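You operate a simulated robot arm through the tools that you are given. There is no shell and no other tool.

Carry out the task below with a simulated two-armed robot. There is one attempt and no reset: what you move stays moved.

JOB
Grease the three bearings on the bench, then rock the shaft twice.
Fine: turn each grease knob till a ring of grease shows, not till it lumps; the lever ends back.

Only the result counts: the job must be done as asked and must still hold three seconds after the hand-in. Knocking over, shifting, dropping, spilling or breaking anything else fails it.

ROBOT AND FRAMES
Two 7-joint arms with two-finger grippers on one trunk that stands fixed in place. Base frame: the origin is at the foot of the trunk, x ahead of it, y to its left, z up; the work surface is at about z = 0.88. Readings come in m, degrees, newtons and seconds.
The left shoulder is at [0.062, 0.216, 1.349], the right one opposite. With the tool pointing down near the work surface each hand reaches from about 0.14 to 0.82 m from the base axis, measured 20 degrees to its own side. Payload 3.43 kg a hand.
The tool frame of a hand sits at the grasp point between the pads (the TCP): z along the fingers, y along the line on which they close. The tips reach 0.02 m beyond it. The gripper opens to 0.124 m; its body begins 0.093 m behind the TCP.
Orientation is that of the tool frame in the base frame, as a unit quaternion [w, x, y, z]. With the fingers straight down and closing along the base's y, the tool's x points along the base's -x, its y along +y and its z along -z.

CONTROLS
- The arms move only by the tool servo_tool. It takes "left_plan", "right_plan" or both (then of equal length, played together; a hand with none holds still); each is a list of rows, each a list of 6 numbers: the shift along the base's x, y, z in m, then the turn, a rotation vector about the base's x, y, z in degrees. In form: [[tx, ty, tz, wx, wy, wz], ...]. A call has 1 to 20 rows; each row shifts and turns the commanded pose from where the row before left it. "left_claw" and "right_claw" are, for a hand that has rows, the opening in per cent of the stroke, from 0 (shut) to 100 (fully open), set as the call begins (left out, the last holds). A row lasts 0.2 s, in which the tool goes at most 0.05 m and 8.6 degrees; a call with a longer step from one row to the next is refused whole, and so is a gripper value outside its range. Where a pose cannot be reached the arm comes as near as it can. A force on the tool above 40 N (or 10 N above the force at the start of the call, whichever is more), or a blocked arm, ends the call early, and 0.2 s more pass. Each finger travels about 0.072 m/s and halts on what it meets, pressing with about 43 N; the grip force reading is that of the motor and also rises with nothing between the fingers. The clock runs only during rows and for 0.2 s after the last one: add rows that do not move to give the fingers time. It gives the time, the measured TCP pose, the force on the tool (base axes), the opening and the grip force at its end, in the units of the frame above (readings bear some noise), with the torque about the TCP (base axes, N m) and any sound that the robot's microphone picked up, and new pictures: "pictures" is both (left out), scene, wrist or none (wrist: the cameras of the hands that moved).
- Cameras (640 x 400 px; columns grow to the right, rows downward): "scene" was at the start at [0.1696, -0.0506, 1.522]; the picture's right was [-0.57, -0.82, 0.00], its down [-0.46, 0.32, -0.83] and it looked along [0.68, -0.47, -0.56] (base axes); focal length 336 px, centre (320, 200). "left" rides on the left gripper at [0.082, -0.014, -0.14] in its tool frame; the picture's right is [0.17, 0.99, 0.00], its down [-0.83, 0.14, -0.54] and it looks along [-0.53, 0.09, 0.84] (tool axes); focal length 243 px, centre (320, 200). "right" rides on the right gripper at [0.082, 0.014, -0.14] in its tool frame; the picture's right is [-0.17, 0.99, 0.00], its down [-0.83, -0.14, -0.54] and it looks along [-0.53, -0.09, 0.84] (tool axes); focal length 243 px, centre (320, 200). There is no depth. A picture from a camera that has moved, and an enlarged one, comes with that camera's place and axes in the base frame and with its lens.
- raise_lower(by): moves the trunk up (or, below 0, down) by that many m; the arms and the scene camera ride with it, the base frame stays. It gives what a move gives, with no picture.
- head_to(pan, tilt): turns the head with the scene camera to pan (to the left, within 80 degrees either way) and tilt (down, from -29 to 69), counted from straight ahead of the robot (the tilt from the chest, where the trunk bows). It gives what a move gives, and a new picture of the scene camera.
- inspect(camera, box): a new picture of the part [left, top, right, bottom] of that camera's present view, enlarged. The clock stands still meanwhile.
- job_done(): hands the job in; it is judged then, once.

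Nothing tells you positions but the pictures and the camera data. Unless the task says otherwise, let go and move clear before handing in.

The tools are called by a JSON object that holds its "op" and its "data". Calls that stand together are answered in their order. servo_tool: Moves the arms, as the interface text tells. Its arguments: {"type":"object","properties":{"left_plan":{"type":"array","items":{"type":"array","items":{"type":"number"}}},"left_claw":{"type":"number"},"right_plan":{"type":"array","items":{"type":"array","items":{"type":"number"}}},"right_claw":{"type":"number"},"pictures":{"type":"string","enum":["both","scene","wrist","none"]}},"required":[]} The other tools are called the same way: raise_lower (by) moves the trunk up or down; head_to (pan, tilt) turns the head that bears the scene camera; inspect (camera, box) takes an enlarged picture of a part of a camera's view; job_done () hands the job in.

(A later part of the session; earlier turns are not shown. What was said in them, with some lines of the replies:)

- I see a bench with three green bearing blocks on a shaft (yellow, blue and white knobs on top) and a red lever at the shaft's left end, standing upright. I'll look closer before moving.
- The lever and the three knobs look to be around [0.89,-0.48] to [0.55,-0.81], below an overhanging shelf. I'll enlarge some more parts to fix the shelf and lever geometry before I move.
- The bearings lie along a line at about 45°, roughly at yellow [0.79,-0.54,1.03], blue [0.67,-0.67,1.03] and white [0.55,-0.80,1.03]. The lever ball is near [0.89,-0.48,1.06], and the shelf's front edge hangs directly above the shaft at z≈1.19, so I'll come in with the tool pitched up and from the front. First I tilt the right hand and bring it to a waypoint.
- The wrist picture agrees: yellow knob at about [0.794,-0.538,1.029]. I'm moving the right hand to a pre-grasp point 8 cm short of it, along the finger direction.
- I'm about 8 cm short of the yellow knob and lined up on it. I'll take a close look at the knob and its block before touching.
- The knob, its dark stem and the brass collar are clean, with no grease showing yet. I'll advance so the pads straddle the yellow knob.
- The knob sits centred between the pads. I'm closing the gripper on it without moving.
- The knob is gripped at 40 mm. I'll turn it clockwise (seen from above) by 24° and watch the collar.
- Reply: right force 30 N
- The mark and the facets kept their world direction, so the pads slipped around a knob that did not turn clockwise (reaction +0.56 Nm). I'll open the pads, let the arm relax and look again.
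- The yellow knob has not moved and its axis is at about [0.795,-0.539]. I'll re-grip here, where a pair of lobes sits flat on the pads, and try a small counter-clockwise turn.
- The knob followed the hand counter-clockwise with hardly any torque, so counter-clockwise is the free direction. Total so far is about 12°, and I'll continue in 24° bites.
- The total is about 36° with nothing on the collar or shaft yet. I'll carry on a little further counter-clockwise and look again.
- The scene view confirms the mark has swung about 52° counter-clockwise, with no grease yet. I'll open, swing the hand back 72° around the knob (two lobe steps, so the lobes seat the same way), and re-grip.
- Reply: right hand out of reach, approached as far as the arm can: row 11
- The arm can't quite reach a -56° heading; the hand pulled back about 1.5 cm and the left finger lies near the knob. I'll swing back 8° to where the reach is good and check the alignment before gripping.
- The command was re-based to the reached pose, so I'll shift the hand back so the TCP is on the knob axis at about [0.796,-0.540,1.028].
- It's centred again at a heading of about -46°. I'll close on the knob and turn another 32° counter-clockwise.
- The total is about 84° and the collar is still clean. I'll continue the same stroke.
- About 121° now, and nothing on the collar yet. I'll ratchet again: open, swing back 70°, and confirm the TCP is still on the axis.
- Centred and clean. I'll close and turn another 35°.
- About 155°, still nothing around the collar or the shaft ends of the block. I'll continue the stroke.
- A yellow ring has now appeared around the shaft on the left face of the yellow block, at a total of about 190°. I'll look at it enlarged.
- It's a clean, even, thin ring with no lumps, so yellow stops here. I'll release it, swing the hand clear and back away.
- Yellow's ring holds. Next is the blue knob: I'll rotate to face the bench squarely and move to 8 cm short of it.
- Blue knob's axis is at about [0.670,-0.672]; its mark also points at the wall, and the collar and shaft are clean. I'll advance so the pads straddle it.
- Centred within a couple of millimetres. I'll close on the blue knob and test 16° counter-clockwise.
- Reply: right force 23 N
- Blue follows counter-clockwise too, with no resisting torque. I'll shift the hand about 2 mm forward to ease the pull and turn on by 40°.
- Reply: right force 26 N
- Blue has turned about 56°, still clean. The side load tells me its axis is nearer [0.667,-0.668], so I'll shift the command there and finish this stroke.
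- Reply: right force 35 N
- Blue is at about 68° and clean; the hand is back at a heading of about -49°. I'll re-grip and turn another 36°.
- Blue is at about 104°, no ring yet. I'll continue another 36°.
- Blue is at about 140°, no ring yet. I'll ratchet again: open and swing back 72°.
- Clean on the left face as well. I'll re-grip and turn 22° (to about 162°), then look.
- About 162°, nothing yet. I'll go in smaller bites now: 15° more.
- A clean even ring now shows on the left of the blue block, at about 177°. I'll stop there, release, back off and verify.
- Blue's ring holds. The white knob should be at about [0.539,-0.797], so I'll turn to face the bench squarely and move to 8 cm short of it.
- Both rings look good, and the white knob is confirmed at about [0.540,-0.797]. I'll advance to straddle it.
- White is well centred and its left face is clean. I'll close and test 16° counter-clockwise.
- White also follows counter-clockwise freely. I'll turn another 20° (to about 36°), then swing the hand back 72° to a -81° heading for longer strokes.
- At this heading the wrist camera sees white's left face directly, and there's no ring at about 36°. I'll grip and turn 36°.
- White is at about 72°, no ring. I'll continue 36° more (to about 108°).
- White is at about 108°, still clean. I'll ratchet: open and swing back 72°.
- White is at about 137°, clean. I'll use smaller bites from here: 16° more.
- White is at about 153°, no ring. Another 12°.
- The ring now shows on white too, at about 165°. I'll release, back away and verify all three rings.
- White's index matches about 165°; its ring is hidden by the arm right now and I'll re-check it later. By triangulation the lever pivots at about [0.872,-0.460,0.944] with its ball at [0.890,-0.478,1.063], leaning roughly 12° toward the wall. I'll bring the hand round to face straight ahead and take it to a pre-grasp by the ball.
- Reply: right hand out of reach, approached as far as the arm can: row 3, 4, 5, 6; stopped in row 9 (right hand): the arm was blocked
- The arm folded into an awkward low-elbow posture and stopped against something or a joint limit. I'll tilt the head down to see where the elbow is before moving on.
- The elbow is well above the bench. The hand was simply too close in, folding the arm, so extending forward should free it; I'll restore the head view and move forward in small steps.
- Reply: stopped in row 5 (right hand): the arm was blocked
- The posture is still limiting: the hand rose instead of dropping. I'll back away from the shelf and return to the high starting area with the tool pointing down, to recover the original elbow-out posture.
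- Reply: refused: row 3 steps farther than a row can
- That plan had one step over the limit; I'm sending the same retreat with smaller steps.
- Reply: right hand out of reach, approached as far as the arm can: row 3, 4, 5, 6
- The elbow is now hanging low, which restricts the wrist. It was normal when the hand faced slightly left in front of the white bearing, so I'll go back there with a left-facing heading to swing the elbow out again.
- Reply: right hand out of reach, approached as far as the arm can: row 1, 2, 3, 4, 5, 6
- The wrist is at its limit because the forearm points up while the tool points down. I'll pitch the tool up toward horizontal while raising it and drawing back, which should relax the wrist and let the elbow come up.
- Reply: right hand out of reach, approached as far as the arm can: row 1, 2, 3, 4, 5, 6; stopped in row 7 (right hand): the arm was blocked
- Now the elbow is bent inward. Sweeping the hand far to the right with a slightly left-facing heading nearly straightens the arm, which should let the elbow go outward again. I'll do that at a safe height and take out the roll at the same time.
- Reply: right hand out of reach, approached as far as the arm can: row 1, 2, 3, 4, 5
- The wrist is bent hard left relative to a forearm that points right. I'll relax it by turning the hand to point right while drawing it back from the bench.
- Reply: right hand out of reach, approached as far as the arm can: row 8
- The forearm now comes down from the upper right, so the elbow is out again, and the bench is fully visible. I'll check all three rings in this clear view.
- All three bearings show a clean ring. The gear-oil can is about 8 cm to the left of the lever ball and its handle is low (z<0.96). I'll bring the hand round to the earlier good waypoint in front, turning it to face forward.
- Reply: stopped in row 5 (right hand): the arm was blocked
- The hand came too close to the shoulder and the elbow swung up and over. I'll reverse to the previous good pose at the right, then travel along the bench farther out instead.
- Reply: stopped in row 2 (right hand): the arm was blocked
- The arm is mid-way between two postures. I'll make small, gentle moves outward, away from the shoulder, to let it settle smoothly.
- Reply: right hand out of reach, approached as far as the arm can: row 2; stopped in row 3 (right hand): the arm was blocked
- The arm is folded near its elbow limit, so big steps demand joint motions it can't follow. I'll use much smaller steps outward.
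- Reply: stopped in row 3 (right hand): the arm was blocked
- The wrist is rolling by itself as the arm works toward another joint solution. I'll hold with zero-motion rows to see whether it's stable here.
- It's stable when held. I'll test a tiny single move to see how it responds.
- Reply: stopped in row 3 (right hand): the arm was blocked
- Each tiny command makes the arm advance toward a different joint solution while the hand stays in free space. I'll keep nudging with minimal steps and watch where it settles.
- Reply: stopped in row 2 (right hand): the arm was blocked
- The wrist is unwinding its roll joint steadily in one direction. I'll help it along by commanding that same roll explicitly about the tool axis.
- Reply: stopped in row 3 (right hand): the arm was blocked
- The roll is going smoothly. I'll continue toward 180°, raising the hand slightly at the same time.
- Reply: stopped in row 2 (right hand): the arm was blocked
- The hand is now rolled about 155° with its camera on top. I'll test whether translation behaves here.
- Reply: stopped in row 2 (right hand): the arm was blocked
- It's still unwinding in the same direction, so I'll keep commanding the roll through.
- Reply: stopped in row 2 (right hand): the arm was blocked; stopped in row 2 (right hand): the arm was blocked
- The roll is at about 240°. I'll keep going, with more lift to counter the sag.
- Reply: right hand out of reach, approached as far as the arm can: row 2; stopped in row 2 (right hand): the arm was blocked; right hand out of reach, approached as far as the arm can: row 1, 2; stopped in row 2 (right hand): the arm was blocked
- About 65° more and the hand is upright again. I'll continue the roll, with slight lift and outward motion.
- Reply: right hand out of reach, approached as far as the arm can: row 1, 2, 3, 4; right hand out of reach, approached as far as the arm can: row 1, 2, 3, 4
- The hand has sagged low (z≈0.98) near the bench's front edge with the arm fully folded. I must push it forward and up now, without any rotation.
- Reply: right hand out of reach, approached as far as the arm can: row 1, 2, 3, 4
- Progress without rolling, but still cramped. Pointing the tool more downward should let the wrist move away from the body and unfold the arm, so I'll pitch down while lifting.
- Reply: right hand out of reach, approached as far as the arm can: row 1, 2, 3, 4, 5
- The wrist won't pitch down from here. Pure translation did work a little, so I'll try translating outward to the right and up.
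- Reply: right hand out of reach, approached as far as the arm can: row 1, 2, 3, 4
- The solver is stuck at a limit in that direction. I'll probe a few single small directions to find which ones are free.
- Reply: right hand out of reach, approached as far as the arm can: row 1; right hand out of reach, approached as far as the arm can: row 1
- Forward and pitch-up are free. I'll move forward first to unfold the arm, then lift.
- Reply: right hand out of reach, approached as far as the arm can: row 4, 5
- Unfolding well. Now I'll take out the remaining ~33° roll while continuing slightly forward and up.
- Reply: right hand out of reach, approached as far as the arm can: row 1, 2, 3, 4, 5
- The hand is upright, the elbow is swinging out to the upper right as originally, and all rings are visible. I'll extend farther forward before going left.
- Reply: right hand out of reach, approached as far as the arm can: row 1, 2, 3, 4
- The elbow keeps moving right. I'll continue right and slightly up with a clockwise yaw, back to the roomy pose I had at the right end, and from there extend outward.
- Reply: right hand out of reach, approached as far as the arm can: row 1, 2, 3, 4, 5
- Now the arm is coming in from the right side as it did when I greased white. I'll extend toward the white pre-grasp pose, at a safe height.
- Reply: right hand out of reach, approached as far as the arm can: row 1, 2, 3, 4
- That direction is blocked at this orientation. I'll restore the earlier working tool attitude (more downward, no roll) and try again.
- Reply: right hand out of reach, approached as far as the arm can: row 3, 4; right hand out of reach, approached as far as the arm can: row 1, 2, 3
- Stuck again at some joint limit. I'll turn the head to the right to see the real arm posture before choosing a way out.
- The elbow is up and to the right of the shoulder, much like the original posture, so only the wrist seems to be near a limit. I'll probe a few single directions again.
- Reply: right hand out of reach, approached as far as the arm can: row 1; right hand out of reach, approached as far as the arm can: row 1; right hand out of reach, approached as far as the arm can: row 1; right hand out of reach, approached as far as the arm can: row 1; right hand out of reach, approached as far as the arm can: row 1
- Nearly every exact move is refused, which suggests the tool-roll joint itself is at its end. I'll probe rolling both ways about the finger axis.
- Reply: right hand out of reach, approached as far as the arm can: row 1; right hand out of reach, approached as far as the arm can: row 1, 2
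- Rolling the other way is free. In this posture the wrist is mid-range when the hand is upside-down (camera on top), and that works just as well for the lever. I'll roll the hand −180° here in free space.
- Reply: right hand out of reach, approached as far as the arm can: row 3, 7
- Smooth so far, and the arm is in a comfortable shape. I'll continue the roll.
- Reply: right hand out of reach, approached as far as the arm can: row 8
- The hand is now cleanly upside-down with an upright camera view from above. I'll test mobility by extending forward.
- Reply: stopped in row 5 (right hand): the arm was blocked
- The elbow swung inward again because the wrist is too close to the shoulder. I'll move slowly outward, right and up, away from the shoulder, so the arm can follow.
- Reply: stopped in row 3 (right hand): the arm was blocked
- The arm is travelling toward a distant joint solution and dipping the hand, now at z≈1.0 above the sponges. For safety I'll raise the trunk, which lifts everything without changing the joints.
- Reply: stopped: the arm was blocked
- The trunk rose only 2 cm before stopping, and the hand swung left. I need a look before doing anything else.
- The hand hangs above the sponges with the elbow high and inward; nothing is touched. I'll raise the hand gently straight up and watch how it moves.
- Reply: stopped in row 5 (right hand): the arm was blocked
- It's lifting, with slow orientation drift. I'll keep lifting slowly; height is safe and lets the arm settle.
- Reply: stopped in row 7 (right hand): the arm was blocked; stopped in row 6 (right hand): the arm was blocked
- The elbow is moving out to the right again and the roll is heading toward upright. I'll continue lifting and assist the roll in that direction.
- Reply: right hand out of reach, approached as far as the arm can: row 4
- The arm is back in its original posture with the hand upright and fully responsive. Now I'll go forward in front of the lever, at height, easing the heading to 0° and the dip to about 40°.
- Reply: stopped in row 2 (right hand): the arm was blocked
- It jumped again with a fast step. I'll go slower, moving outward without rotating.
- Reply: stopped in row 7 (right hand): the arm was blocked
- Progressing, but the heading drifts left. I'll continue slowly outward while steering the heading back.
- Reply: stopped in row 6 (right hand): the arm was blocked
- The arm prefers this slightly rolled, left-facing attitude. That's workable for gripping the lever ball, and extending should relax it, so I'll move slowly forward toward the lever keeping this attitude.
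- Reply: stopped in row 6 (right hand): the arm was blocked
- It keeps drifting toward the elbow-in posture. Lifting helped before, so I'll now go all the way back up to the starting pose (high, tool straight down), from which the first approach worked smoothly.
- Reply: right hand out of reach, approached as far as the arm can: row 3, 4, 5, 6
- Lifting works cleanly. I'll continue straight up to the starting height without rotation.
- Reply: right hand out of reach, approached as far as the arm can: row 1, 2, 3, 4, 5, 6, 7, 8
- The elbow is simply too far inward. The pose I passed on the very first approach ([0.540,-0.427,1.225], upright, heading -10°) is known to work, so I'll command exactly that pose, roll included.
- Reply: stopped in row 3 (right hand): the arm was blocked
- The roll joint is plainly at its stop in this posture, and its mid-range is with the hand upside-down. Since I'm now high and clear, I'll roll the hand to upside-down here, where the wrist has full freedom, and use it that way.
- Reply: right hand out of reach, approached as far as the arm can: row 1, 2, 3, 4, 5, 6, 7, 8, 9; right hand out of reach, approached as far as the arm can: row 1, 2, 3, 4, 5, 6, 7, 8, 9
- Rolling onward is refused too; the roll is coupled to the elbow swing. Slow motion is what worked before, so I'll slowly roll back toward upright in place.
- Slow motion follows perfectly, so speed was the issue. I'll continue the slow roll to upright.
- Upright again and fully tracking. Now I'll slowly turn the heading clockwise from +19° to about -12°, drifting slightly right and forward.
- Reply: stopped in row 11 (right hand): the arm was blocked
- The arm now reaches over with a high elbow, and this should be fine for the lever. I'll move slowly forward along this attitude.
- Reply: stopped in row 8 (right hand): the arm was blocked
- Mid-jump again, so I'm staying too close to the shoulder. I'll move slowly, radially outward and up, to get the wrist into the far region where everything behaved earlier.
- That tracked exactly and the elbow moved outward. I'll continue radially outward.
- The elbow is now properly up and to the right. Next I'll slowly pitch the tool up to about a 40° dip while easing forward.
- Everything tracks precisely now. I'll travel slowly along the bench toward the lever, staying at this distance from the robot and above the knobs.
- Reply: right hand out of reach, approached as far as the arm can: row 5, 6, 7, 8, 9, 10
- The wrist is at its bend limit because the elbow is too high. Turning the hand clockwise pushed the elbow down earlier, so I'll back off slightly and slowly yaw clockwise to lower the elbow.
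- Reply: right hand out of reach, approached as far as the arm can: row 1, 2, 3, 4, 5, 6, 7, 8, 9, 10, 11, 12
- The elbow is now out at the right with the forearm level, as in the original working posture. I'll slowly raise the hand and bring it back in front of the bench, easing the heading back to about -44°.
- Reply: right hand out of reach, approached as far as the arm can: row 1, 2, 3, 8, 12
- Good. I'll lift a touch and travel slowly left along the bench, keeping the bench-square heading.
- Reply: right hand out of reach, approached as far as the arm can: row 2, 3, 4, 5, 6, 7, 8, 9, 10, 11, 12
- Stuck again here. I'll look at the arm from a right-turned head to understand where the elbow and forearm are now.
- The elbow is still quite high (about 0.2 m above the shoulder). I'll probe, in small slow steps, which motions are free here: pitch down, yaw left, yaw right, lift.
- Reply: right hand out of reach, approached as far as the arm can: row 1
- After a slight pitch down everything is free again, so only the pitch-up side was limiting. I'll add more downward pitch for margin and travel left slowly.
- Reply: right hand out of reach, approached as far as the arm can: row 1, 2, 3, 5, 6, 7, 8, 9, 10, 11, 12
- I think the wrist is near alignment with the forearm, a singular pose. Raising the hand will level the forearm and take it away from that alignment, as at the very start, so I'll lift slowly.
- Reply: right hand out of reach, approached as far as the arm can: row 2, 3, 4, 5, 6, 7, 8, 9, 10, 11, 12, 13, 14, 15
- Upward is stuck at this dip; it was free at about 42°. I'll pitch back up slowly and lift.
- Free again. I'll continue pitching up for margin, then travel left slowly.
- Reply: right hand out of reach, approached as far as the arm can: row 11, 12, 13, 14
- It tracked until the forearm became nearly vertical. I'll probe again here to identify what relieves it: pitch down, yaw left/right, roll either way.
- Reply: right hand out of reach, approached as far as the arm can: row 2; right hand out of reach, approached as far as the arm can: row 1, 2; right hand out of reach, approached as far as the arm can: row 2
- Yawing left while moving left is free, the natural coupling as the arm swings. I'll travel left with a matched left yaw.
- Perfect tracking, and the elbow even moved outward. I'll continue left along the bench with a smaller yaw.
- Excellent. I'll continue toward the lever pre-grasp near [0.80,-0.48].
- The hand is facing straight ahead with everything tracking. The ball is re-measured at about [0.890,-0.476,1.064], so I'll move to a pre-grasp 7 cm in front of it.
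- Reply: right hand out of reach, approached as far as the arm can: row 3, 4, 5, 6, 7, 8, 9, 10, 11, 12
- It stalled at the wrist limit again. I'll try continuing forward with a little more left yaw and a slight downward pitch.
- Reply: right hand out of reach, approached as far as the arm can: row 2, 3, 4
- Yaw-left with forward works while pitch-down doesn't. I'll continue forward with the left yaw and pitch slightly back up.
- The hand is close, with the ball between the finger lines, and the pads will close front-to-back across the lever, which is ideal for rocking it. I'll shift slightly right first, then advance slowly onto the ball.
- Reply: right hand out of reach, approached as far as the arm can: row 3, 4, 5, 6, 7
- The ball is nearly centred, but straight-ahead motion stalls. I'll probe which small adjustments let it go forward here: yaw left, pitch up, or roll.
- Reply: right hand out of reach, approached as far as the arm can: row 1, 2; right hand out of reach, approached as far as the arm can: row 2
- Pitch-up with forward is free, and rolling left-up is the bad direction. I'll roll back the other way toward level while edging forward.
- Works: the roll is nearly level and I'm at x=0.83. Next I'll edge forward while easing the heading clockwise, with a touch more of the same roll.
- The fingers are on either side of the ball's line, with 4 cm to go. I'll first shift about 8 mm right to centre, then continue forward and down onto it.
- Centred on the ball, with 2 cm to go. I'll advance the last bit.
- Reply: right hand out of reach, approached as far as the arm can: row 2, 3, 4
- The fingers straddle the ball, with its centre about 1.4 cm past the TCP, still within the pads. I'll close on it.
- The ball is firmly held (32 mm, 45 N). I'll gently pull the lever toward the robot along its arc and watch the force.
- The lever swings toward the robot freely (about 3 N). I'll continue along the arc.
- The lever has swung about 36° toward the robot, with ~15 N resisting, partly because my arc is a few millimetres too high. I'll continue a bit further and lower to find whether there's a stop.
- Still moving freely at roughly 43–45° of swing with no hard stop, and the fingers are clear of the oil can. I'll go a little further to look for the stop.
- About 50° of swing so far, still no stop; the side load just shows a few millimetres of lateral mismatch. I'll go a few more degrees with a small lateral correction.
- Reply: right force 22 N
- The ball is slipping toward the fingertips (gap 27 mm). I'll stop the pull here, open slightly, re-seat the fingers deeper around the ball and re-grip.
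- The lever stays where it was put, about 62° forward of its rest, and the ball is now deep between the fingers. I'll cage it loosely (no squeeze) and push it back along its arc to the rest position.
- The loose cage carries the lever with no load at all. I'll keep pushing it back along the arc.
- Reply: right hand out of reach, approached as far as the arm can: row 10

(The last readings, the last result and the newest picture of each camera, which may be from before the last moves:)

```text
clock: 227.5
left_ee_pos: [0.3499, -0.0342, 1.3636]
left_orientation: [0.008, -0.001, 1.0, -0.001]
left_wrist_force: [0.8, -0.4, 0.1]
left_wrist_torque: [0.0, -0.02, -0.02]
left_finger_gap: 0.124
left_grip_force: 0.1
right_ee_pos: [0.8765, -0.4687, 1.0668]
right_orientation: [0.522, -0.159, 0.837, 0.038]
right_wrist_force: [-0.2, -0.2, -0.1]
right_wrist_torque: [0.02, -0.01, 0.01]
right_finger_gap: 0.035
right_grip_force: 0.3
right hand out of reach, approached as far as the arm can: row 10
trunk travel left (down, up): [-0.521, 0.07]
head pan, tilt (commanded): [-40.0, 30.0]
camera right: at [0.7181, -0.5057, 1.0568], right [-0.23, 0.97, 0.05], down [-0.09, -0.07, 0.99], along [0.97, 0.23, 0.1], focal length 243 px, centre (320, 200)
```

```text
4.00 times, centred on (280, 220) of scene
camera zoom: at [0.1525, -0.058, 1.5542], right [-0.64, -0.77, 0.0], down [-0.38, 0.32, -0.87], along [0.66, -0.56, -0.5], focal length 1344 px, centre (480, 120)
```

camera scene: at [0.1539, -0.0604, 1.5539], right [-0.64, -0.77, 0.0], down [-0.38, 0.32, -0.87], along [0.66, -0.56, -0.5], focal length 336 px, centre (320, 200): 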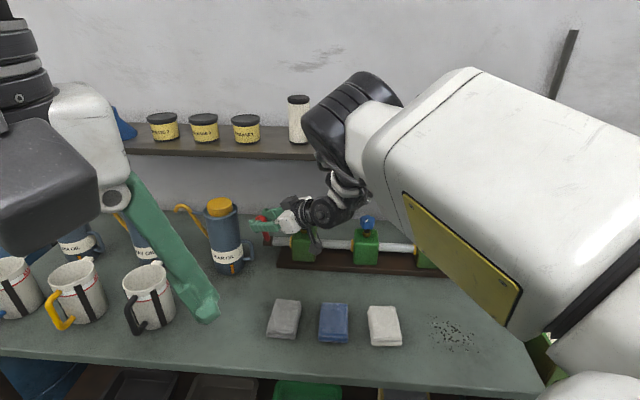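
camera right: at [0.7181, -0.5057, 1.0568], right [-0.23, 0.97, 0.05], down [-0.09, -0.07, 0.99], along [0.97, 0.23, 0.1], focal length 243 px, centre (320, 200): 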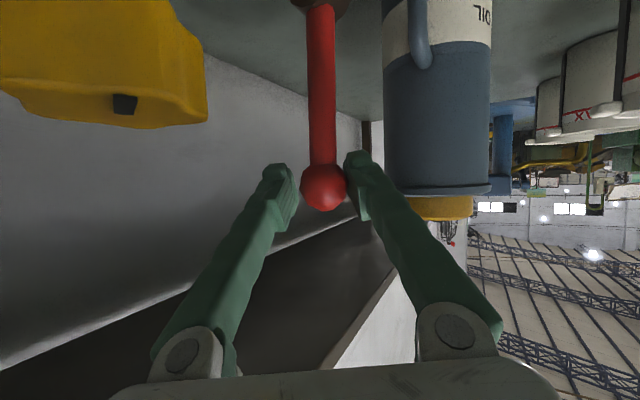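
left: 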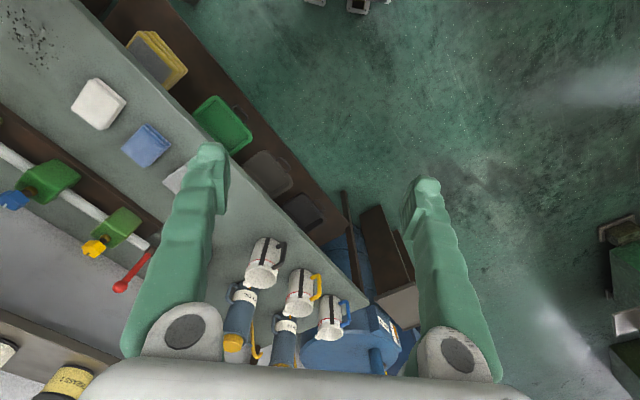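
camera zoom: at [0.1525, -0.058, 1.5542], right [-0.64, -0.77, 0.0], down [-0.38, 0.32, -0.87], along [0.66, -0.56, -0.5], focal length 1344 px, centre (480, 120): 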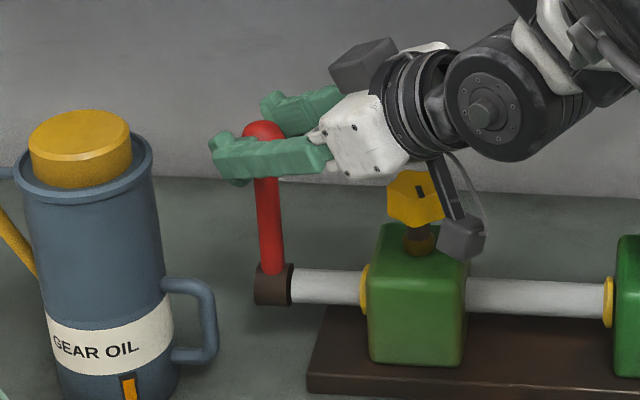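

The lever is within several degrees of its rest. The forward reach limit is near, so I'll finish by moving sideways (right), letting the left finger push the ball back against its stop while watching the force.

{"op": "servo_tool", "data": {"right_plan": [[0.001, -0.003, -0.0002, 0, 0, 0], [0.001, -0.003, -0.0003, 0, 0, 0], [0.001, -0.003, -0.0003, 0, 0, 0], [0.001, -0.003, -0.0004, 0, 0, 0], [0, 0, 0, 0, 0, 0]], "pictures": "wrist"}}

{"op": "inspect", "data": {"camera": "scene", "box": [200, 170, 360, 270]}}

```text
clock: 228.7
left_ee_pos: [0.352, -0.0347, 1.3637]
left_orientation: [0.007, -0.001, 1.0, -0.001]
left_wrist_force: [0.2, -0.2, 0.5]
left_wrist_torque: [0.0, 0.0, 0.0]
left_finger_gap: 0.124
left_grip_force: 0.0
right_ee_pos: [0.8758, -0.4798, 1.067]
right_orientation: [0.523, -0.158, 0.837, 0.038]
right_wrist_force: [-0.1, -0.4, -0.4]
right_wrist_torque: [0.0, 0.02, -0.02]
right_finger_gap: 0.0347
right_grip_force: 0.3
right hand out of reach, approached as far as the arm can: row 3
trunk travel left (down, up): [-0.521, 0.07]
head pan, tilt (commanded): [-40.0, 30.0]
camera right: at [0.7174, -0.5177, 1.0568], right [-0.23, 0.97, 0.05], down [-0.09, -0.07, 0.99], along [0.97, 0.23, 0.1], focal length 243 px, centre (320, 200)
```

right: 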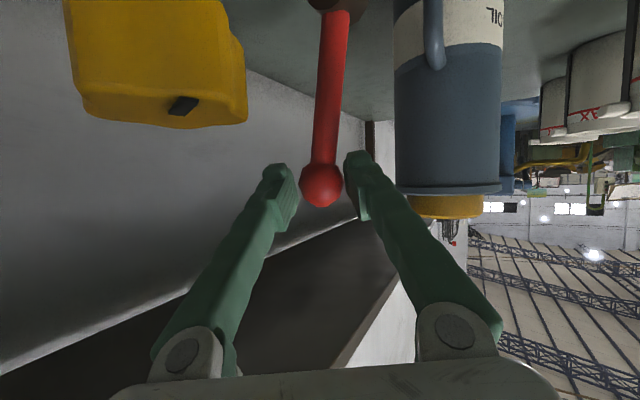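

```text
4.00 times, centred on (280, 220) of scene
camera zoom: at [0.1527, -0.0581, 1.5541], right [-0.64, -0.77, 0.0], down [-0.38, 0.32, -0.87], along [0.66, -0.56, -0.5], focal length 1344 px, centre (480, 120)
```

zoom: 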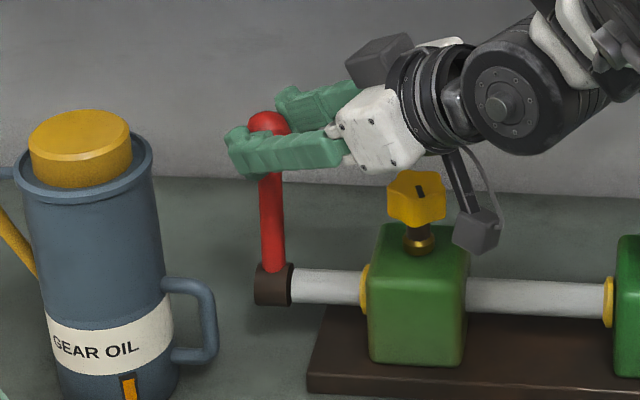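

The ball's outline is back at its starting place in the picture. I'll nudge 2 mm further to feel whether there's a stop there.

{"op": "servo_tool", "data": {"right_plan": [[0.0007, -0.002, -0.0003, 0, 0, 0], [0.0007, -0.002, -0.0003, 0, 0, 0], [0, 0, 0, 0, 0, 0]], "pictures": "none"}}

{"op": "inspect", "data": {"camera": "scene", "box": [200, 170, 360, 270]}}

{"op": "inspect", "data": {"camera": "right", "box": [200, 80, 440, 240]}}

```text
clock: 229.5
left_ee_pos: [0.3512, -0.034, 1.3636]
left_orientation: [0.007, -0.001, 1.0, -0.001]
left_wrist_force: [0.5, -0.3, -0.3]
left_wrist_torque: [-0.01, 0.03, 0.0]
left_finger_gap: 0.1243
left_grip_force: 0.0
right_ee_pos: [0.8745, -0.4824, 1.068]
right_orientation: [0.523, -0.158, 0.837, 0.039]
right_wrist_force: [-0.1, 1.6, -0.4]
right_wrist_torque: [0.02, -0.03, 0.04]
right_finger_gap: 0.0361
right_grip_force: 1.3
right hand out of reach, approached as far as the arm can: row 2
trunk travel left (down, up): [-0.521, 0.07]
head pan, tilt (commanded): [-40.0, 30.0]
```

```text
4.00 times, centred on (280, 220) of scene
camera zoom: at [0.1525, -0.0577, 1.5542], right [-0.64, -0.77, 0.0], down [-0.38, 0.32, -0.87], along [0.66, -0.56, -0.5], focal length 1344 px, centre (480, 120)
```

zoom: 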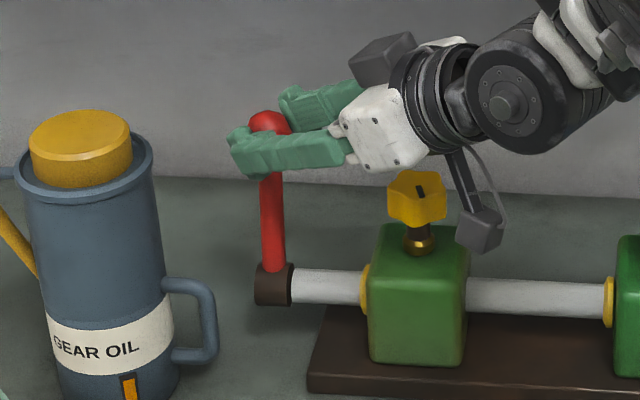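

```text
2.50 times, centred on (320, 160) of right
camera zoom: at [0.7168, -0.5197, 1.0569], right [-0.23, 0.97, 0.05], down [-0.09, -0.07, 0.99], along [0.97, 0.23, 0.1], focal length 606 px, centre (320, 300)
```

zoom: 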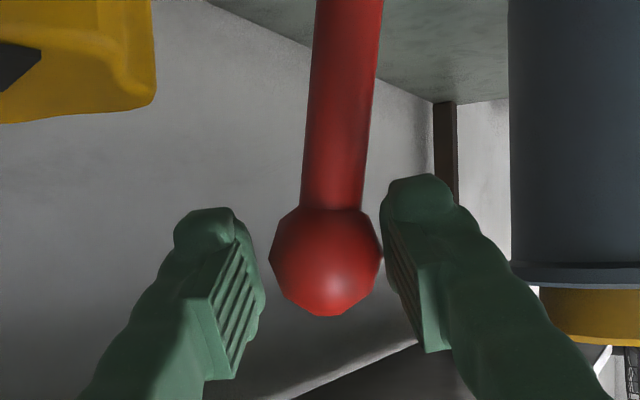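

There is a stop: the ball now presses the left finger open slightly, so the lever is fully back. That's one complete rock; for the second I'll pull it forward again with the same loose cage, seating the ball a bit deeper on the way.

{"op": "servo_tool", "data": {"right_plan": [[-0.002, 0.0033, 0.0001, 0, 0, 0], [-0.002, 0.0033, 0.0001, 0, 0, 0], [-0.002, 0.0033, -0.0001, 0, 0, 0], [-0.002, 0.0033, -0.0001, 0, 0, 0], [-0.0035, 0.0048, -0.0004, 0, 0, 0], [-0.0035, 0.0048, -0.0004, 0, 0, 0], [-0.0035, 0.0048, -0.0011, 0, 0, 0], [-0.0035, 0.0048, -0.0011, 0, 0, 0], [-0.0034, 0.0047, -0.0017, 0, 0, 0], [-0.0034, 0.0047, -0.0017, 0, 0, 0], [-0.0033, 0.0046, -0.0023, 0, 0, 0], [-0.0033, 0.0046, -0.0023, 0, 0, 0], [0, 0, 0, 0, 0, 0]], "right_claw": 28, "pictures": "wrist"}}

{"op": "inspect", "data": {"camera": "scene", "box": [200, 170, 360, 270]}}

```text
clock: 232.3
left_ee_pos: [0.3516, -0.0339, 1.3633]
left_orientation: [0.007, 0.0, 1.0, -0.001]
left_wrist_force: [-0.2, 0.7, -0.7]
left_wrist_torque: [0.02, 0.0, 0.03]
left_finger_gap: 0.1239
left_grip_force: 0.0
right_ee_pos: [0.8416, -0.4315, 1.0563]
right_orientation: [0.523, -0.158, 0.837, 0.04]
right_wrist_force: [-0.6, 0.1, -0.7]
right_wrist_torque: [-0.01, 0.02, -0.04]
right_finger_gap: 0.0345
right_grip_force: 0.0
trunk travel left (down, up): [-0.521, 0.07]
head pan, tilt (commanded): [-40.0, 30.0]
camera right: at [0.6819, -0.4696, 1.0449], right [-0.23, 0.97, 0.05], down [-0.09, -0.07, 0.99], along [0.97, 0.23, 0.1], focal length 243 px, centre (320, 200)
```

right: 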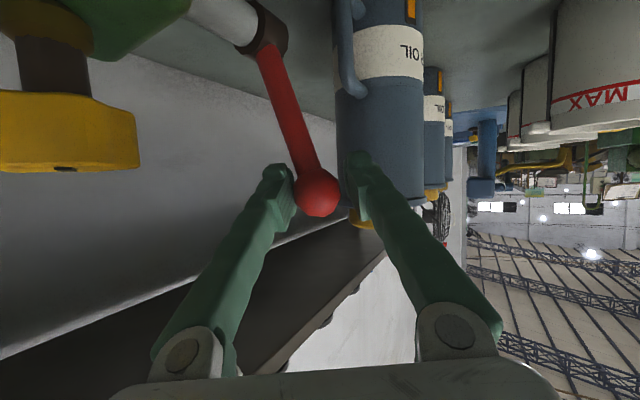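

```text
4.00 times, centred on (280, 220) of scene
camera zoom: at [0.1526, -0.0582, 1.5542], right [-0.64, -0.77, 0.0], down [-0.38, 0.32, -0.87], along [0.66, -0.56, -0.5], focal length 1344 px, centre (480, 120)
```

zoom: 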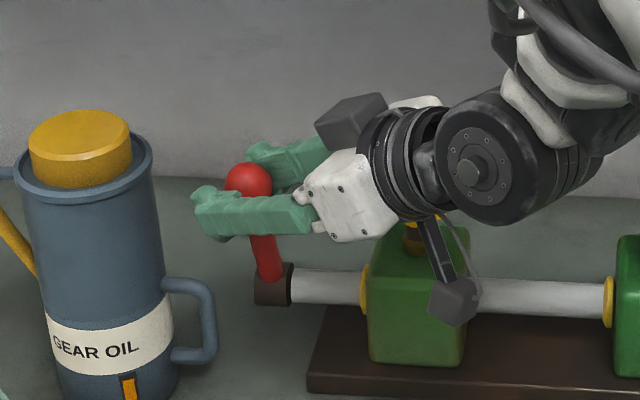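

The second pull is following well. I'll continue to the same forward extent.

{"op": "servo_tool", "data": {"right_plan": [[-0.0041, 0.0041, -0.0025, 0, 0, 0], [-0.0041, 0.0041, -0.0025, 0, 0, 0], [-0.004, 0.004, -0.0031, 0, 0, 0], [-0.004, 0.004, -0.0031, 0, 0, 0], [-0.0037, 0.0037, -0.0037, 0, 0, 0], [-0.0037, 0.0037, -0.0037, 0, 0, 0], [-0.0034, 0.0034, -0.0042, 0, 0, 0], [-0.0034, 0.0034, -0.0042, 0, 0, 0], [-0.0034, 0.0034, -0.0045, 0, 0, 0], [-0.0034, 0.0034, -0.0045, 0, 0, 0], [0, 0, 0, 0, 0, 0]], "pictures": "wrist"}}

{"op": "inspect", "data": {"camera": "scene", "box": [200, 170, 360, 270]}}

```text
clock: 234.7
left_ee_pos: [0.3516, -0.034, 1.3637]
left_orientation: [0.006, -0.001, 1.0, -0.002]
left_wrist_force: [0.5, -0.5, -0.1]
left_wrist_torque: [-0.02, 0.02, 0.03]
left_finger_gap: 0.1242
left_grip_force: 0.0
right_ee_pos: [0.8031, -0.3951, 1.0202]
right_orientation: [0.522, -0.158, 0.837, 0.039]
right_wrist_force: [0.8, 1.3, 1.1]
right_wrist_torque: [-0.27, -0.02, -0.15]
right_finger_gap: 0.036
right_grip_force: 12.1
trunk travel left (down, up): [-0.521, 0.07]
head pan, tilt (commanded): [-40.0, 30.0]
camera right: at [0.6443, -0.4325, 1.0106], right [-0.23, 0.97, 0.05], down [-0.09, -0.07, 0.99], along [0.97, 0.23, 0.1], focal length 243 px, centre (320, 200)
```

right: 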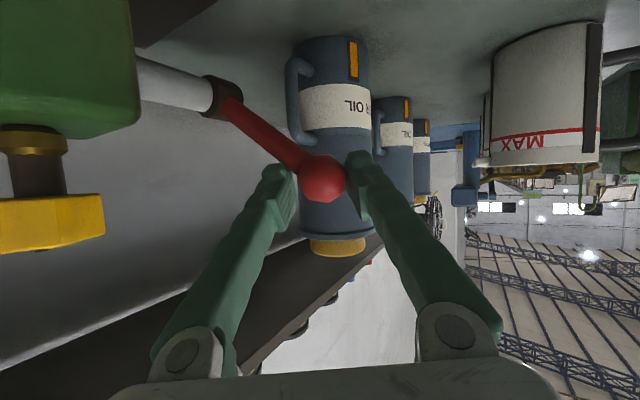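

```text
4.00 times, centred on (280, 220) of scene
camera zoom: at [0.1526, -0.0579, 1.5542], right [-0.64, -0.77, 0.0], down [-0.38, 0.32, -0.87], along [0.66, -0.56, -0.5], focal length 1344 px, centre (480, 120)
```

zoom: 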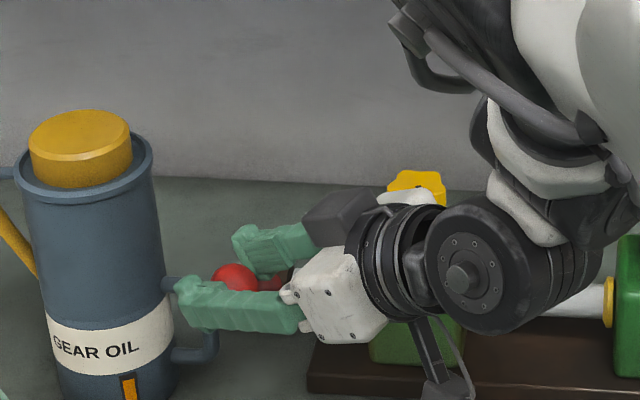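

The second forward swing matches the first. Now I'll push it back along the same arc.

{"op": "servo_tool", "data": {"right_plan": [[0.0036, -0.0036, 0.006, 0, 0, 0], [0.0036, -0.0036, 0.006, 0, 0, 0], [0.0036, -0.0036, 0.0048, 0, 0, 0], [0.0036, -0.0036, 0.0045, 0, 0, 0], [0.0037, -0.0037, 0.004, 0, 0, 0], [0.0037, -0.0037, 0.0037, 0, 0, 0], [0.004, -0.004, 0.0031, 0, 0, 0], [0.004, -0.004, 0.0031, 0, 0, 0], [0.0041, -0.0041, 0.0025, 0, 0, 0], [0.0041, -0.0041, 0.0025, 0, 0, 0], [0.0043, -0.0043, 0.0018, 0, 0, 0], [0.0043, -0.0043, 0.0018, 0, 0, 0], [0.0044, -0.0044, 0.0012, 0, 0, 0], [0.0044, -0.0044, 0.0012, 0, 0, 0], [0, 0, 0, 0, 0, 0]], "pictures": "wrist"}}

{"op": "inspect", "data": {"camera": "scene", "box": [200, 170, 360, 270]}}

```text
clock: 237.9
left_ee_pos: [0.3509, -0.0356, 1.3634]
left_orientation: [0.007, -0.001, 1.0, 0.0]
left_wrist_force: [-0.8, -0.3, 0.0]
left_wrist_torque: [0.01, -0.01, -0.03]
left_finger_gap: 0.1238
left_grip_force: 0.0
right_ee_pos: [0.8581, -0.4497, 1.0662]
right_orientation: [0.522, -0.157, 0.837, 0.039]
right_wrist_force: [0.7, 1.6, -0.2]
right_wrist_torque: [0.02, 0.02, 0.02]
right_finger_gap: 0.0352
right_grip_force: 0.4
trunk travel left (down, up): [-0.521, 0.07]
head pan, tilt (commanded): [-40.0, 30.0]
camera right: at [0.7001, -0.4874, 1.0559], right [-0.23, 0.97, 0.05], down [-0.09, -0.07, 0.99], along [0.97, 0.23, 0.1], focal length 243 px, centre (320, 200)
```

right: 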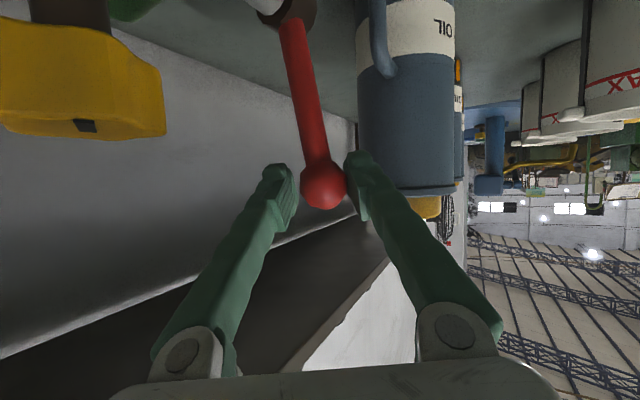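

```text
4.00 times, centred on (280, 220) of scene
camera zoom: at [0.1527, -0.0579, 1.5542], right [-0.64, -0.77, 0.0], down [-0.38, 0.32, -0.87], along [0.66, -0.56, -0.5], focal length 1344 px, centre (480, 120)
```

zoom: 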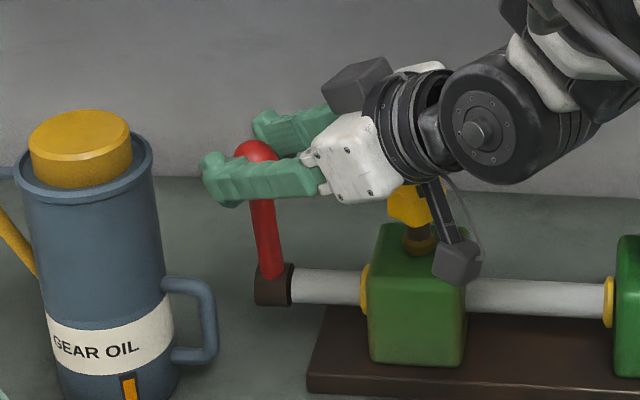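

Nearly back. I'll finish the arc and then press sideways gently until the ball meets the stop again.

{"op": "servo_tool", "data": {"right_plan": [[0.0045, -0.0045, 0.0004, 0, 0, 0], [0.0045, -0.0045, 0.0003, 0, 0, 0], [0.0042, -0.0045, 0.0, 0, 0, 0], [0.003, -0.0045, 0.0, 0, 0, 0], [0.001, -0.003, -0.0002, 0, 0, 0], [0.001, -0.003, -0.0002, 0, 0, 0], [0.001, -0.003, -0.0002, 0, 0, 0], [0.0007, -0.003, -0.0002, 0, 0, 0], [0.0005, -0.002, -0.0002, 0, 0, 0], [0, 0, 0, 0, 0, 0]], "pictures": "wrist"}}

{"op": "inspect", "data": {"camera": "scene", "box": [200, 170, 360, 270]}}

{"op": "inspect", "data": {"camera": "right", "box": [200, 80, 440, 240]}}

```text
clock: 240.1
left_ee_pos: [0.3502, -0.0333, 1.3623]
left_orientation: [0.007, -0.001, 1.0, -0.001]
left_wrist_force: [-0.5, 0.6, -0.1]
left_wrist_torque: [-0.03, -0.01, 0.01]
left_finger_gap: 0.1241
left_grip_force: 0.1
right_ee_pos: [0.8748, -0.4812, 1.067]
right_orientation: [0.523, -0.159, 0.837, 0.04]
right_wrist_force: [0.3, 2.3, 0.6]
right_wrist_torque: [0.02, 0.0, 0.02]
right_finger_gap: 0.0359
right_grip_force: 1.4
right hand out of reach, approached as far as the arm can: row 8
trunk travel left (down, up): [-0.521, 0.07]
head pan, tilt (commanded): [-40.0, 30.0]
camera right: at [0.7166, -0.5196, 1.0563], right [-0.23, 0.97, 0.05], down [-0.09, -0.07, 0.99], along [0.97, 0.23, 0.1], focal length 243 px, centre (320, 200)
```

right: 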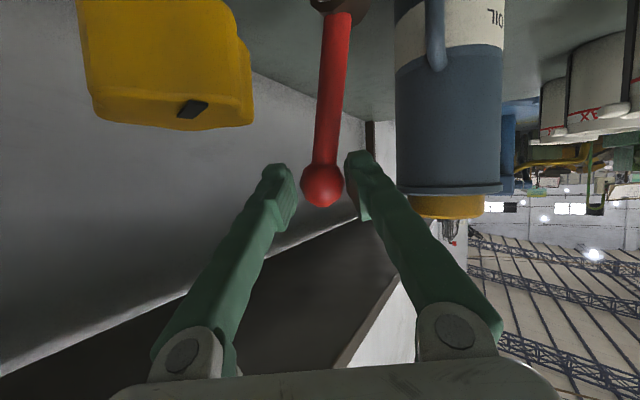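

```text
4.00 times, centred on (280, 220) of scene
camera zoom: at [0.1525, -0.0578, 1.5542], right [-0.64, -0.77, 0.0], down [-0.38, 0.32, -0.87], along [0.66, -0.56, -0.5], focal length 1344 px, centre (480, 120)
```

zoom: 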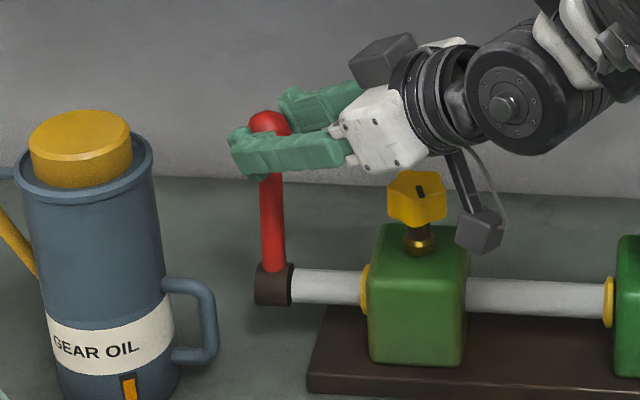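

```text
2.50 times, centred on (320, 160) of right
camera zoom: at [0.7166, -0.5196, 1.0563], right [-0.23, 0.97, 0.05], down [-0.09, -0.07, 0.99], along [0.97, 0.23, 0.1], focal length 606 px, centre (320, 300)
```

zoom: 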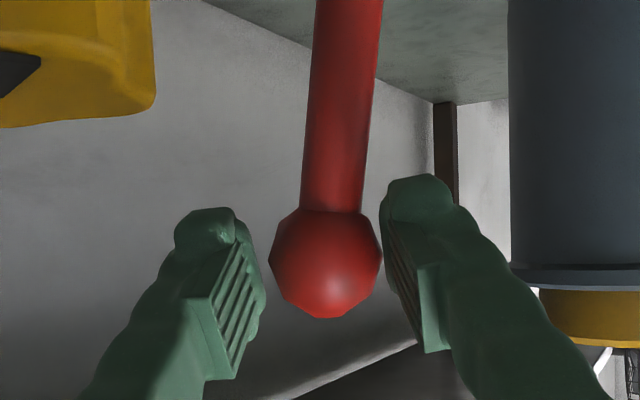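

Identical to the end of the first rock: the lever is against its back stop, so two full rocks are done. I'll open the fingers and draw the hand straight back off the ball.

{"op": "servo_tool", "data": {"right_plan": [[0, 0, 0, 0, 0, 0], [0, 0, 0, 0, 0, 0], [-0.005, -0.0015, 0.0027, 0, 0, 0], [-0.006, -0.0018, 0.0032, 0, 0, 0], [-0.007, -0.002, 0.0037, 0, 0, 0], [-0.007, -0.002, 0.0037, 0, 0, 0], [-0.007, -0.002, 0.0037, 0, 0, 0], [-0.007, -0.002, 0.0037, 0, 0, 0], [-0.007, -0.002, 0.0037, 0, 0, 0], [-0.007, -0.002, 0.0037, 0, 0, 0], [0, 0, 0, 0, 0, 0]], "right_claw": 48, "pictures": "both"}}

{"op": "inspect", "data": {"camera": "scene", "box": [200, 170, 360, 270]}}

```text
clock: 242.5
left_ee_pos: [0.3516, -0.0345, 1.3639]
left_orientation: [0.007, -0.001, 1.0, -0.001]
left_wrist_force: [-0.5, 0.2, 0.6]
left_wrist_torque: [-0.02, -0.01, 0.0]
left_finger_gap: 0.1244
left_grip_force: 0.0
right_ee_pos: [0.8227, -0.4962, 1.0936]
right_orientation: [0.522, -0.157, 0.837, 0.039]
right_wrist_force: [-0.4, -0.2, -0.4]
right_wrist_torque: [-0.02, 0.03, 0.02]
right_finger_gap: 0.0596
right_grip_force: 0.0
trunk travel left (down, up): [-0.521, 0.07]
head pan, tilt (commanded): [-40.0, 30.0]
camera scene: at [0.1528, -0.0581, 1.5541], right [-0.64, -0.77, 0.0], down [-0.38, 0.32, -0.87], along [0.66, -0.56, -0.5], focal length 336 px, centre (320, 200)
camera right: at [0.6641, -0.535, 1.0838], right [-0.23, 0.97, 0.05], down [-0.09, -0.07, 0.99], along [0.97, 0.23, 0.1], focal length 243 px, centre (320, 200)
```

scene: 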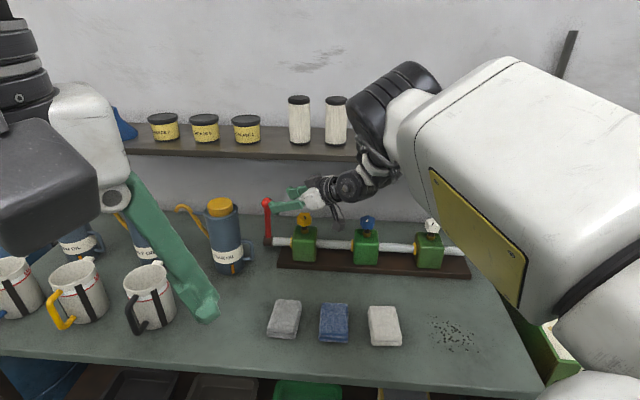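
right: 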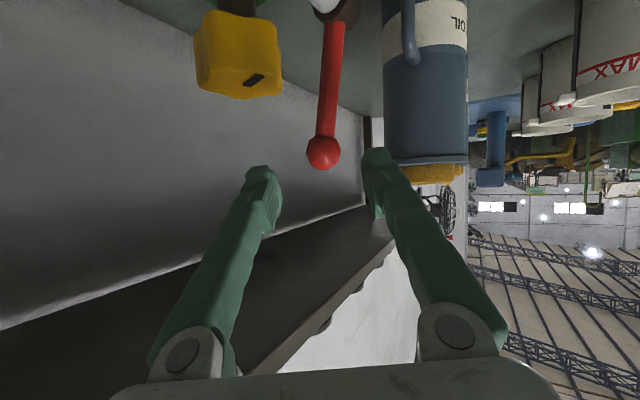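

```text
4.00 times, centred on (280, 220) of scene
camera zoom: at [0.1528, -0.0581, 1.5541], right [-0.64, -0.77, 0.0], down [-0.38, 0.32, -0.87], along [0.66, -0.56, -0.5], focal length 1344 px, centre (480, 120)
```

zoom: 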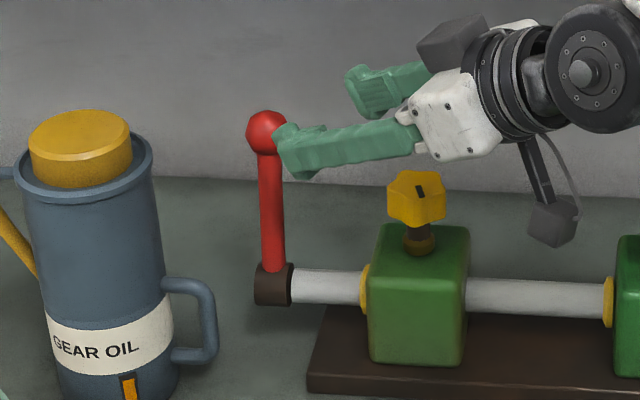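

The lever stands where it began, untouched by the retreat. I'll slowly back the hand away from the fixtures along the way I came.

{"op": "servo_tool", "data": {"right_plan": [[-0.006, -0.002, 0.003, 0, 0, -0.5], [-0.008, -0.003, 0.003, 0, 0, -1], [-0.008, -0.003, 0.003, 0, 0, -1], [-0.008, -0.003, 0.003, 0, 0, -1], [-0.008, -0.003, 0.002, 0, 0, -1], [-0.008, -0.003, 0.002, 0, 0, -1], [-0.008, -0.003, 0.001, 0, 0, -1], [-0.008, -0.003, 0.001, 0, 0, -1], [-0.008, -0.003, 0.001, 0, 0, -1], [-0.008, -0.003, 0.001, 0, 0, -1], [-0.008, -0.003, 0.0, 0, 0, -1], [-0.008, -0.003, 0.0, 0, 0, -1], [0, 0, 0, 0, 0, 0]], "pictures": "both"}}

{"op": "inspect", "data": {"camera": "scene", "box": [200, 170, 360, 270]}}

```text
clock: 245.3
left_ee_pos: [0.351, -0.0354, 1.3628]
left_orientation: [0.007, -0.001, 1.0, -0.001]
left_wrist_force: [0.0, 0.3, -0.3]
left_wrist_torque: [0.05, 0.01, 0.02]
left_finger_gap: 0.1239
left_grip_force: 0.1
right_ee_pos: [0.728, -0.5327, 1.116]
right_orientation: [0.524, -0.072, 0.849, -0.013]
right_wrist_force: [-0.1, 0.0, 0.1]
right_wrist_torque: [0.01, -0.01, -0.01]
right_finger_gap: 0.0595
right_grip_force: 0.0
trunk travel left (down, up): [-0.521, 0.07]
head pan, tilt (commanded): [-40.0, 30.0]
camera scene: at [0.1527, -0.0581, 1.5541], right [-0.64, -0.77, 0.0], down [-0.38, 0.32, -0.87], along [0.66, -0.56, -0.5], focal length 336 px, centre (320, 200)
camera right: at [0.5658, -0.5373, 1.1055], right [-0.04, 1.0, 0.05], down [-0.1, -0.05, 0.99], along [0.99, 0.03, 0.1], focal length 243 px, centre (320, 200)
```

scene: 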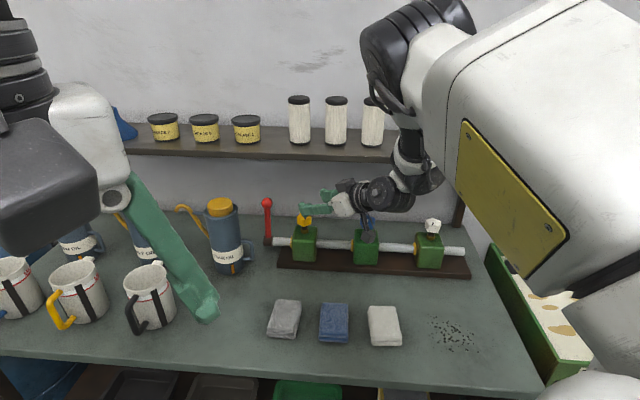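
right: 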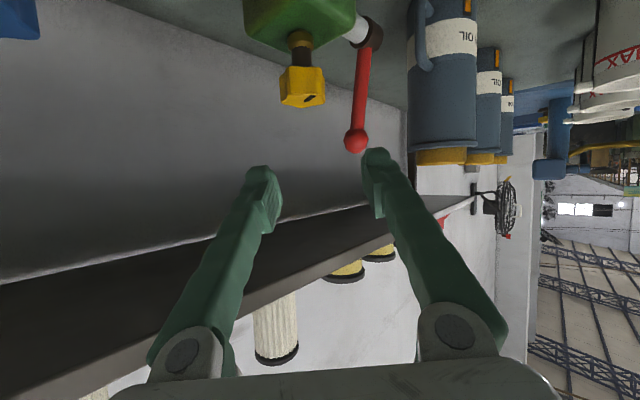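

```text
4.00 times, centred on (280, 220) of scene
camera zoom: at [0.1527, -0.0581, 1.5541], right [-0.64, -0.77, 0.0], down [-0.38, 0.32, -0.87], along [0.66, -0.56, -0.5], focal length 1344 px, centre (480, 120)
```

zoom: 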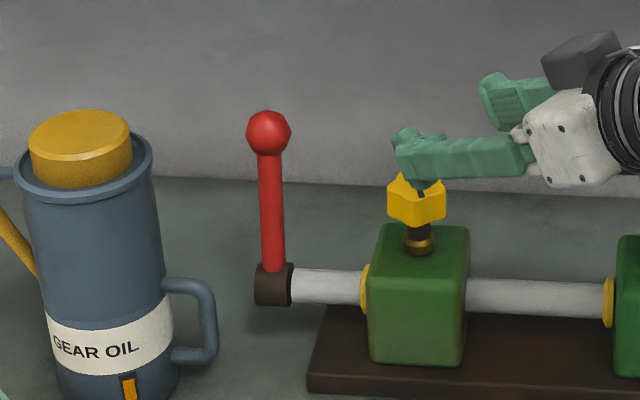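

The lever's outline matches the pre-rock picture exactly from the same viewpoint. I'll back off a bit more, then check all three rings and the surroundings.

{"op": "servo_tool", "data": {"right_plan": [[-0.005, -0.002, 0.004, 0, 0, 0], [-0.006, -0.002, 0.004, 0, 0, 0], [-0.006, -0.002, 0.004, 0, 0, 0], [-0.006, -0.002, 0.004, 0, 0, 0], [-0.006, -0.002, 0.004, 0, 0, 0], [-0.006, -0.002, 0.004, 0, 0, 0], [-0.006, -0.002, 0.004, 0, 0, 0], [-0.006, -0.002, 0.004, 0, 0, 0], [0, 0, 0, 0, 0, 0]], "pictures": "both"}}

{"op": "inspect", "data": {"camera": "scene", "box": [250, 190, 370, 280]}}

{"op": "inspect", "data": {"camera": "scene", "box": [350, 200, 470, 290]}}

{"op": "inspect", "data": {"camera": "right", "box": [160, 0, 480, 200]}}

```text
clock: 247.3
left_ee_pos: [0.3515, -0.034, 1.3629]
left_orientation: [0.008, 0.0, 1.0, -0.001]
left_wrist_force: [0.2, 0.5, -0.3]
left_wrist_torque: [0.01, 0.02, 0.0]
left_finger_gap: 0.1239
left_grip_force: 0.0
right_ee_pos: [0.6806, -0.5484, 1.1463]
right_orientation: [0.524, -0.073, 0.848, -0.013]
right_wrist_force: [0.3, 0.6, -0.8]
right_wrist_torque: [-0.03, 0.01, -0.03]
right_finger_gap: 0.0595
right_grip_force: 0.1
trunk travel left (down, up): [-0.521, 0.07]
head pan, tilt (commanded): [-40.0, 30.0]
camera scene: at [0.1528, -0.058, 1.5541], right [-0.64, -0.77, 0.0], down [-0.38, 0.32, -0.87], along [0.66, -0.56, -0.5], focal length 336 px, centre (320, 200)
camera right: at [0.519, -0.5538, 1.1367], right [-0.04, 1.0, 0.05], down [-0.1, -0.05, 0.99], along [0.99, 0.03, 0.1], focal length 243 px, centre (320, 200)
```

scene: 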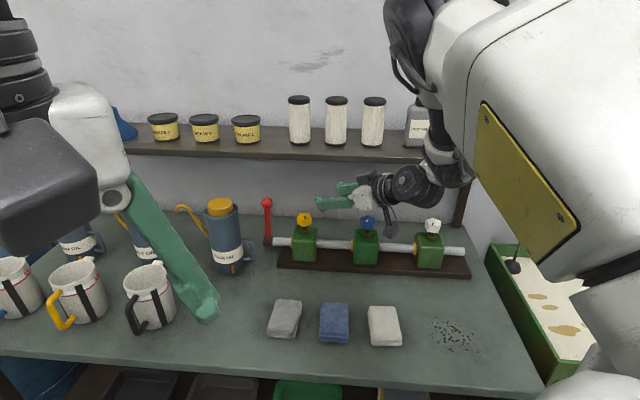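
right: 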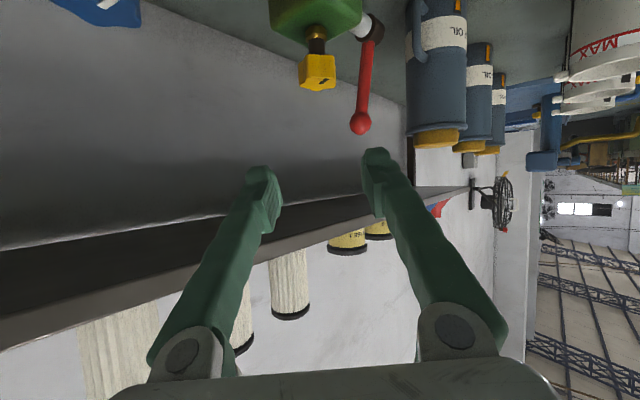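

```text
4.44 times, centred on (310, 235) of scene
camera zoom: at [0.1528, -0.058, 1.5541], right [-0.64, -0.77, 0.0], down [-0.38, 0.32, -0.87], along [0.66, -0.56, -0.5], focal length 1494 px, centre (364, 44)
```

zoom: 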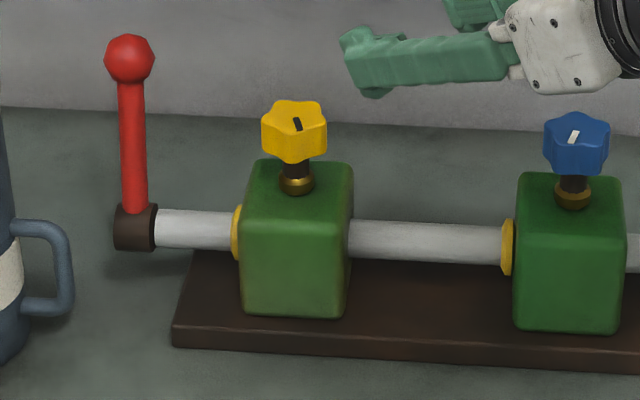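

```text
4.44 times, centred on (410, 245) of scene
camera zoom: at [0.1528, -0.058, 1.5541], right [-0.64, -0.77, 0.0], down [-0.38, 0.32, -0.87], along [0.66, -0.56, -0.5], focal length 1494 px, centre (-80, 0)
```

zoom: 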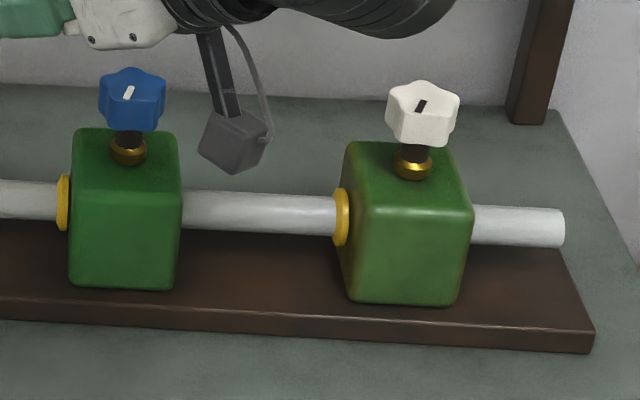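

```text
2.00 times, centred on (320, 100) of right
camera zoom: at [0.519, -0.5538, 1.1367], right [-0.04, 1.0, 0.05], down [-0.1, -0.05, 0.99], along [0.99, 0.03, 0.1], focal length 485 px, centre (320, 400)
```

zoom: 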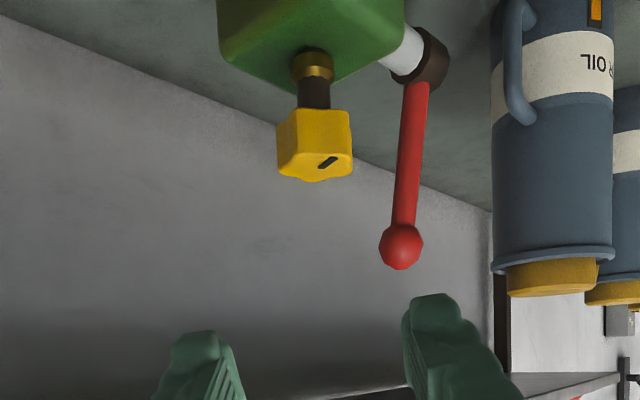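

All three bearings carry a clean ring with no lumps. The lever has been rocked twice and stands back against its stop, the hand is open and clear, and nothing else has moved, so I'm handing in.

{"op": "job_done", "data": {}}

```text
The job is handed in.
```

The job is handed in. All three bearings are greased and the shaft has been rocked twice. I haven't had a verdict back.

- **Grease:** a clean, even ring shows on the left face of each block, with no lumps in the final pictures. Each knob turned freely counter-clockwise (clockwise is blocked). The rings appeared at roughly 165° on white, 177° on blue and 190° on yellow, and I stopped each knob there.
- **Lever:** I pulled it toward the robot through about 60° and pushed it back to its stop, twice. It ended against that stop, and its outline matches the picture taken from the same camera position before the first pull.
- **Surroundings:** the pictures show nothing else moved, and I saw no contact forces away from the knobs and lever. The right hand is open and clear. The trunk is about 2 cm higher than at the start.

Between the greasing and the rocking, the right arm got stuck near its joint limits. It took a long series of slow repositioning moves to free it. At one point the hand sank to about z = 0.97 above the sponges, without touching them.
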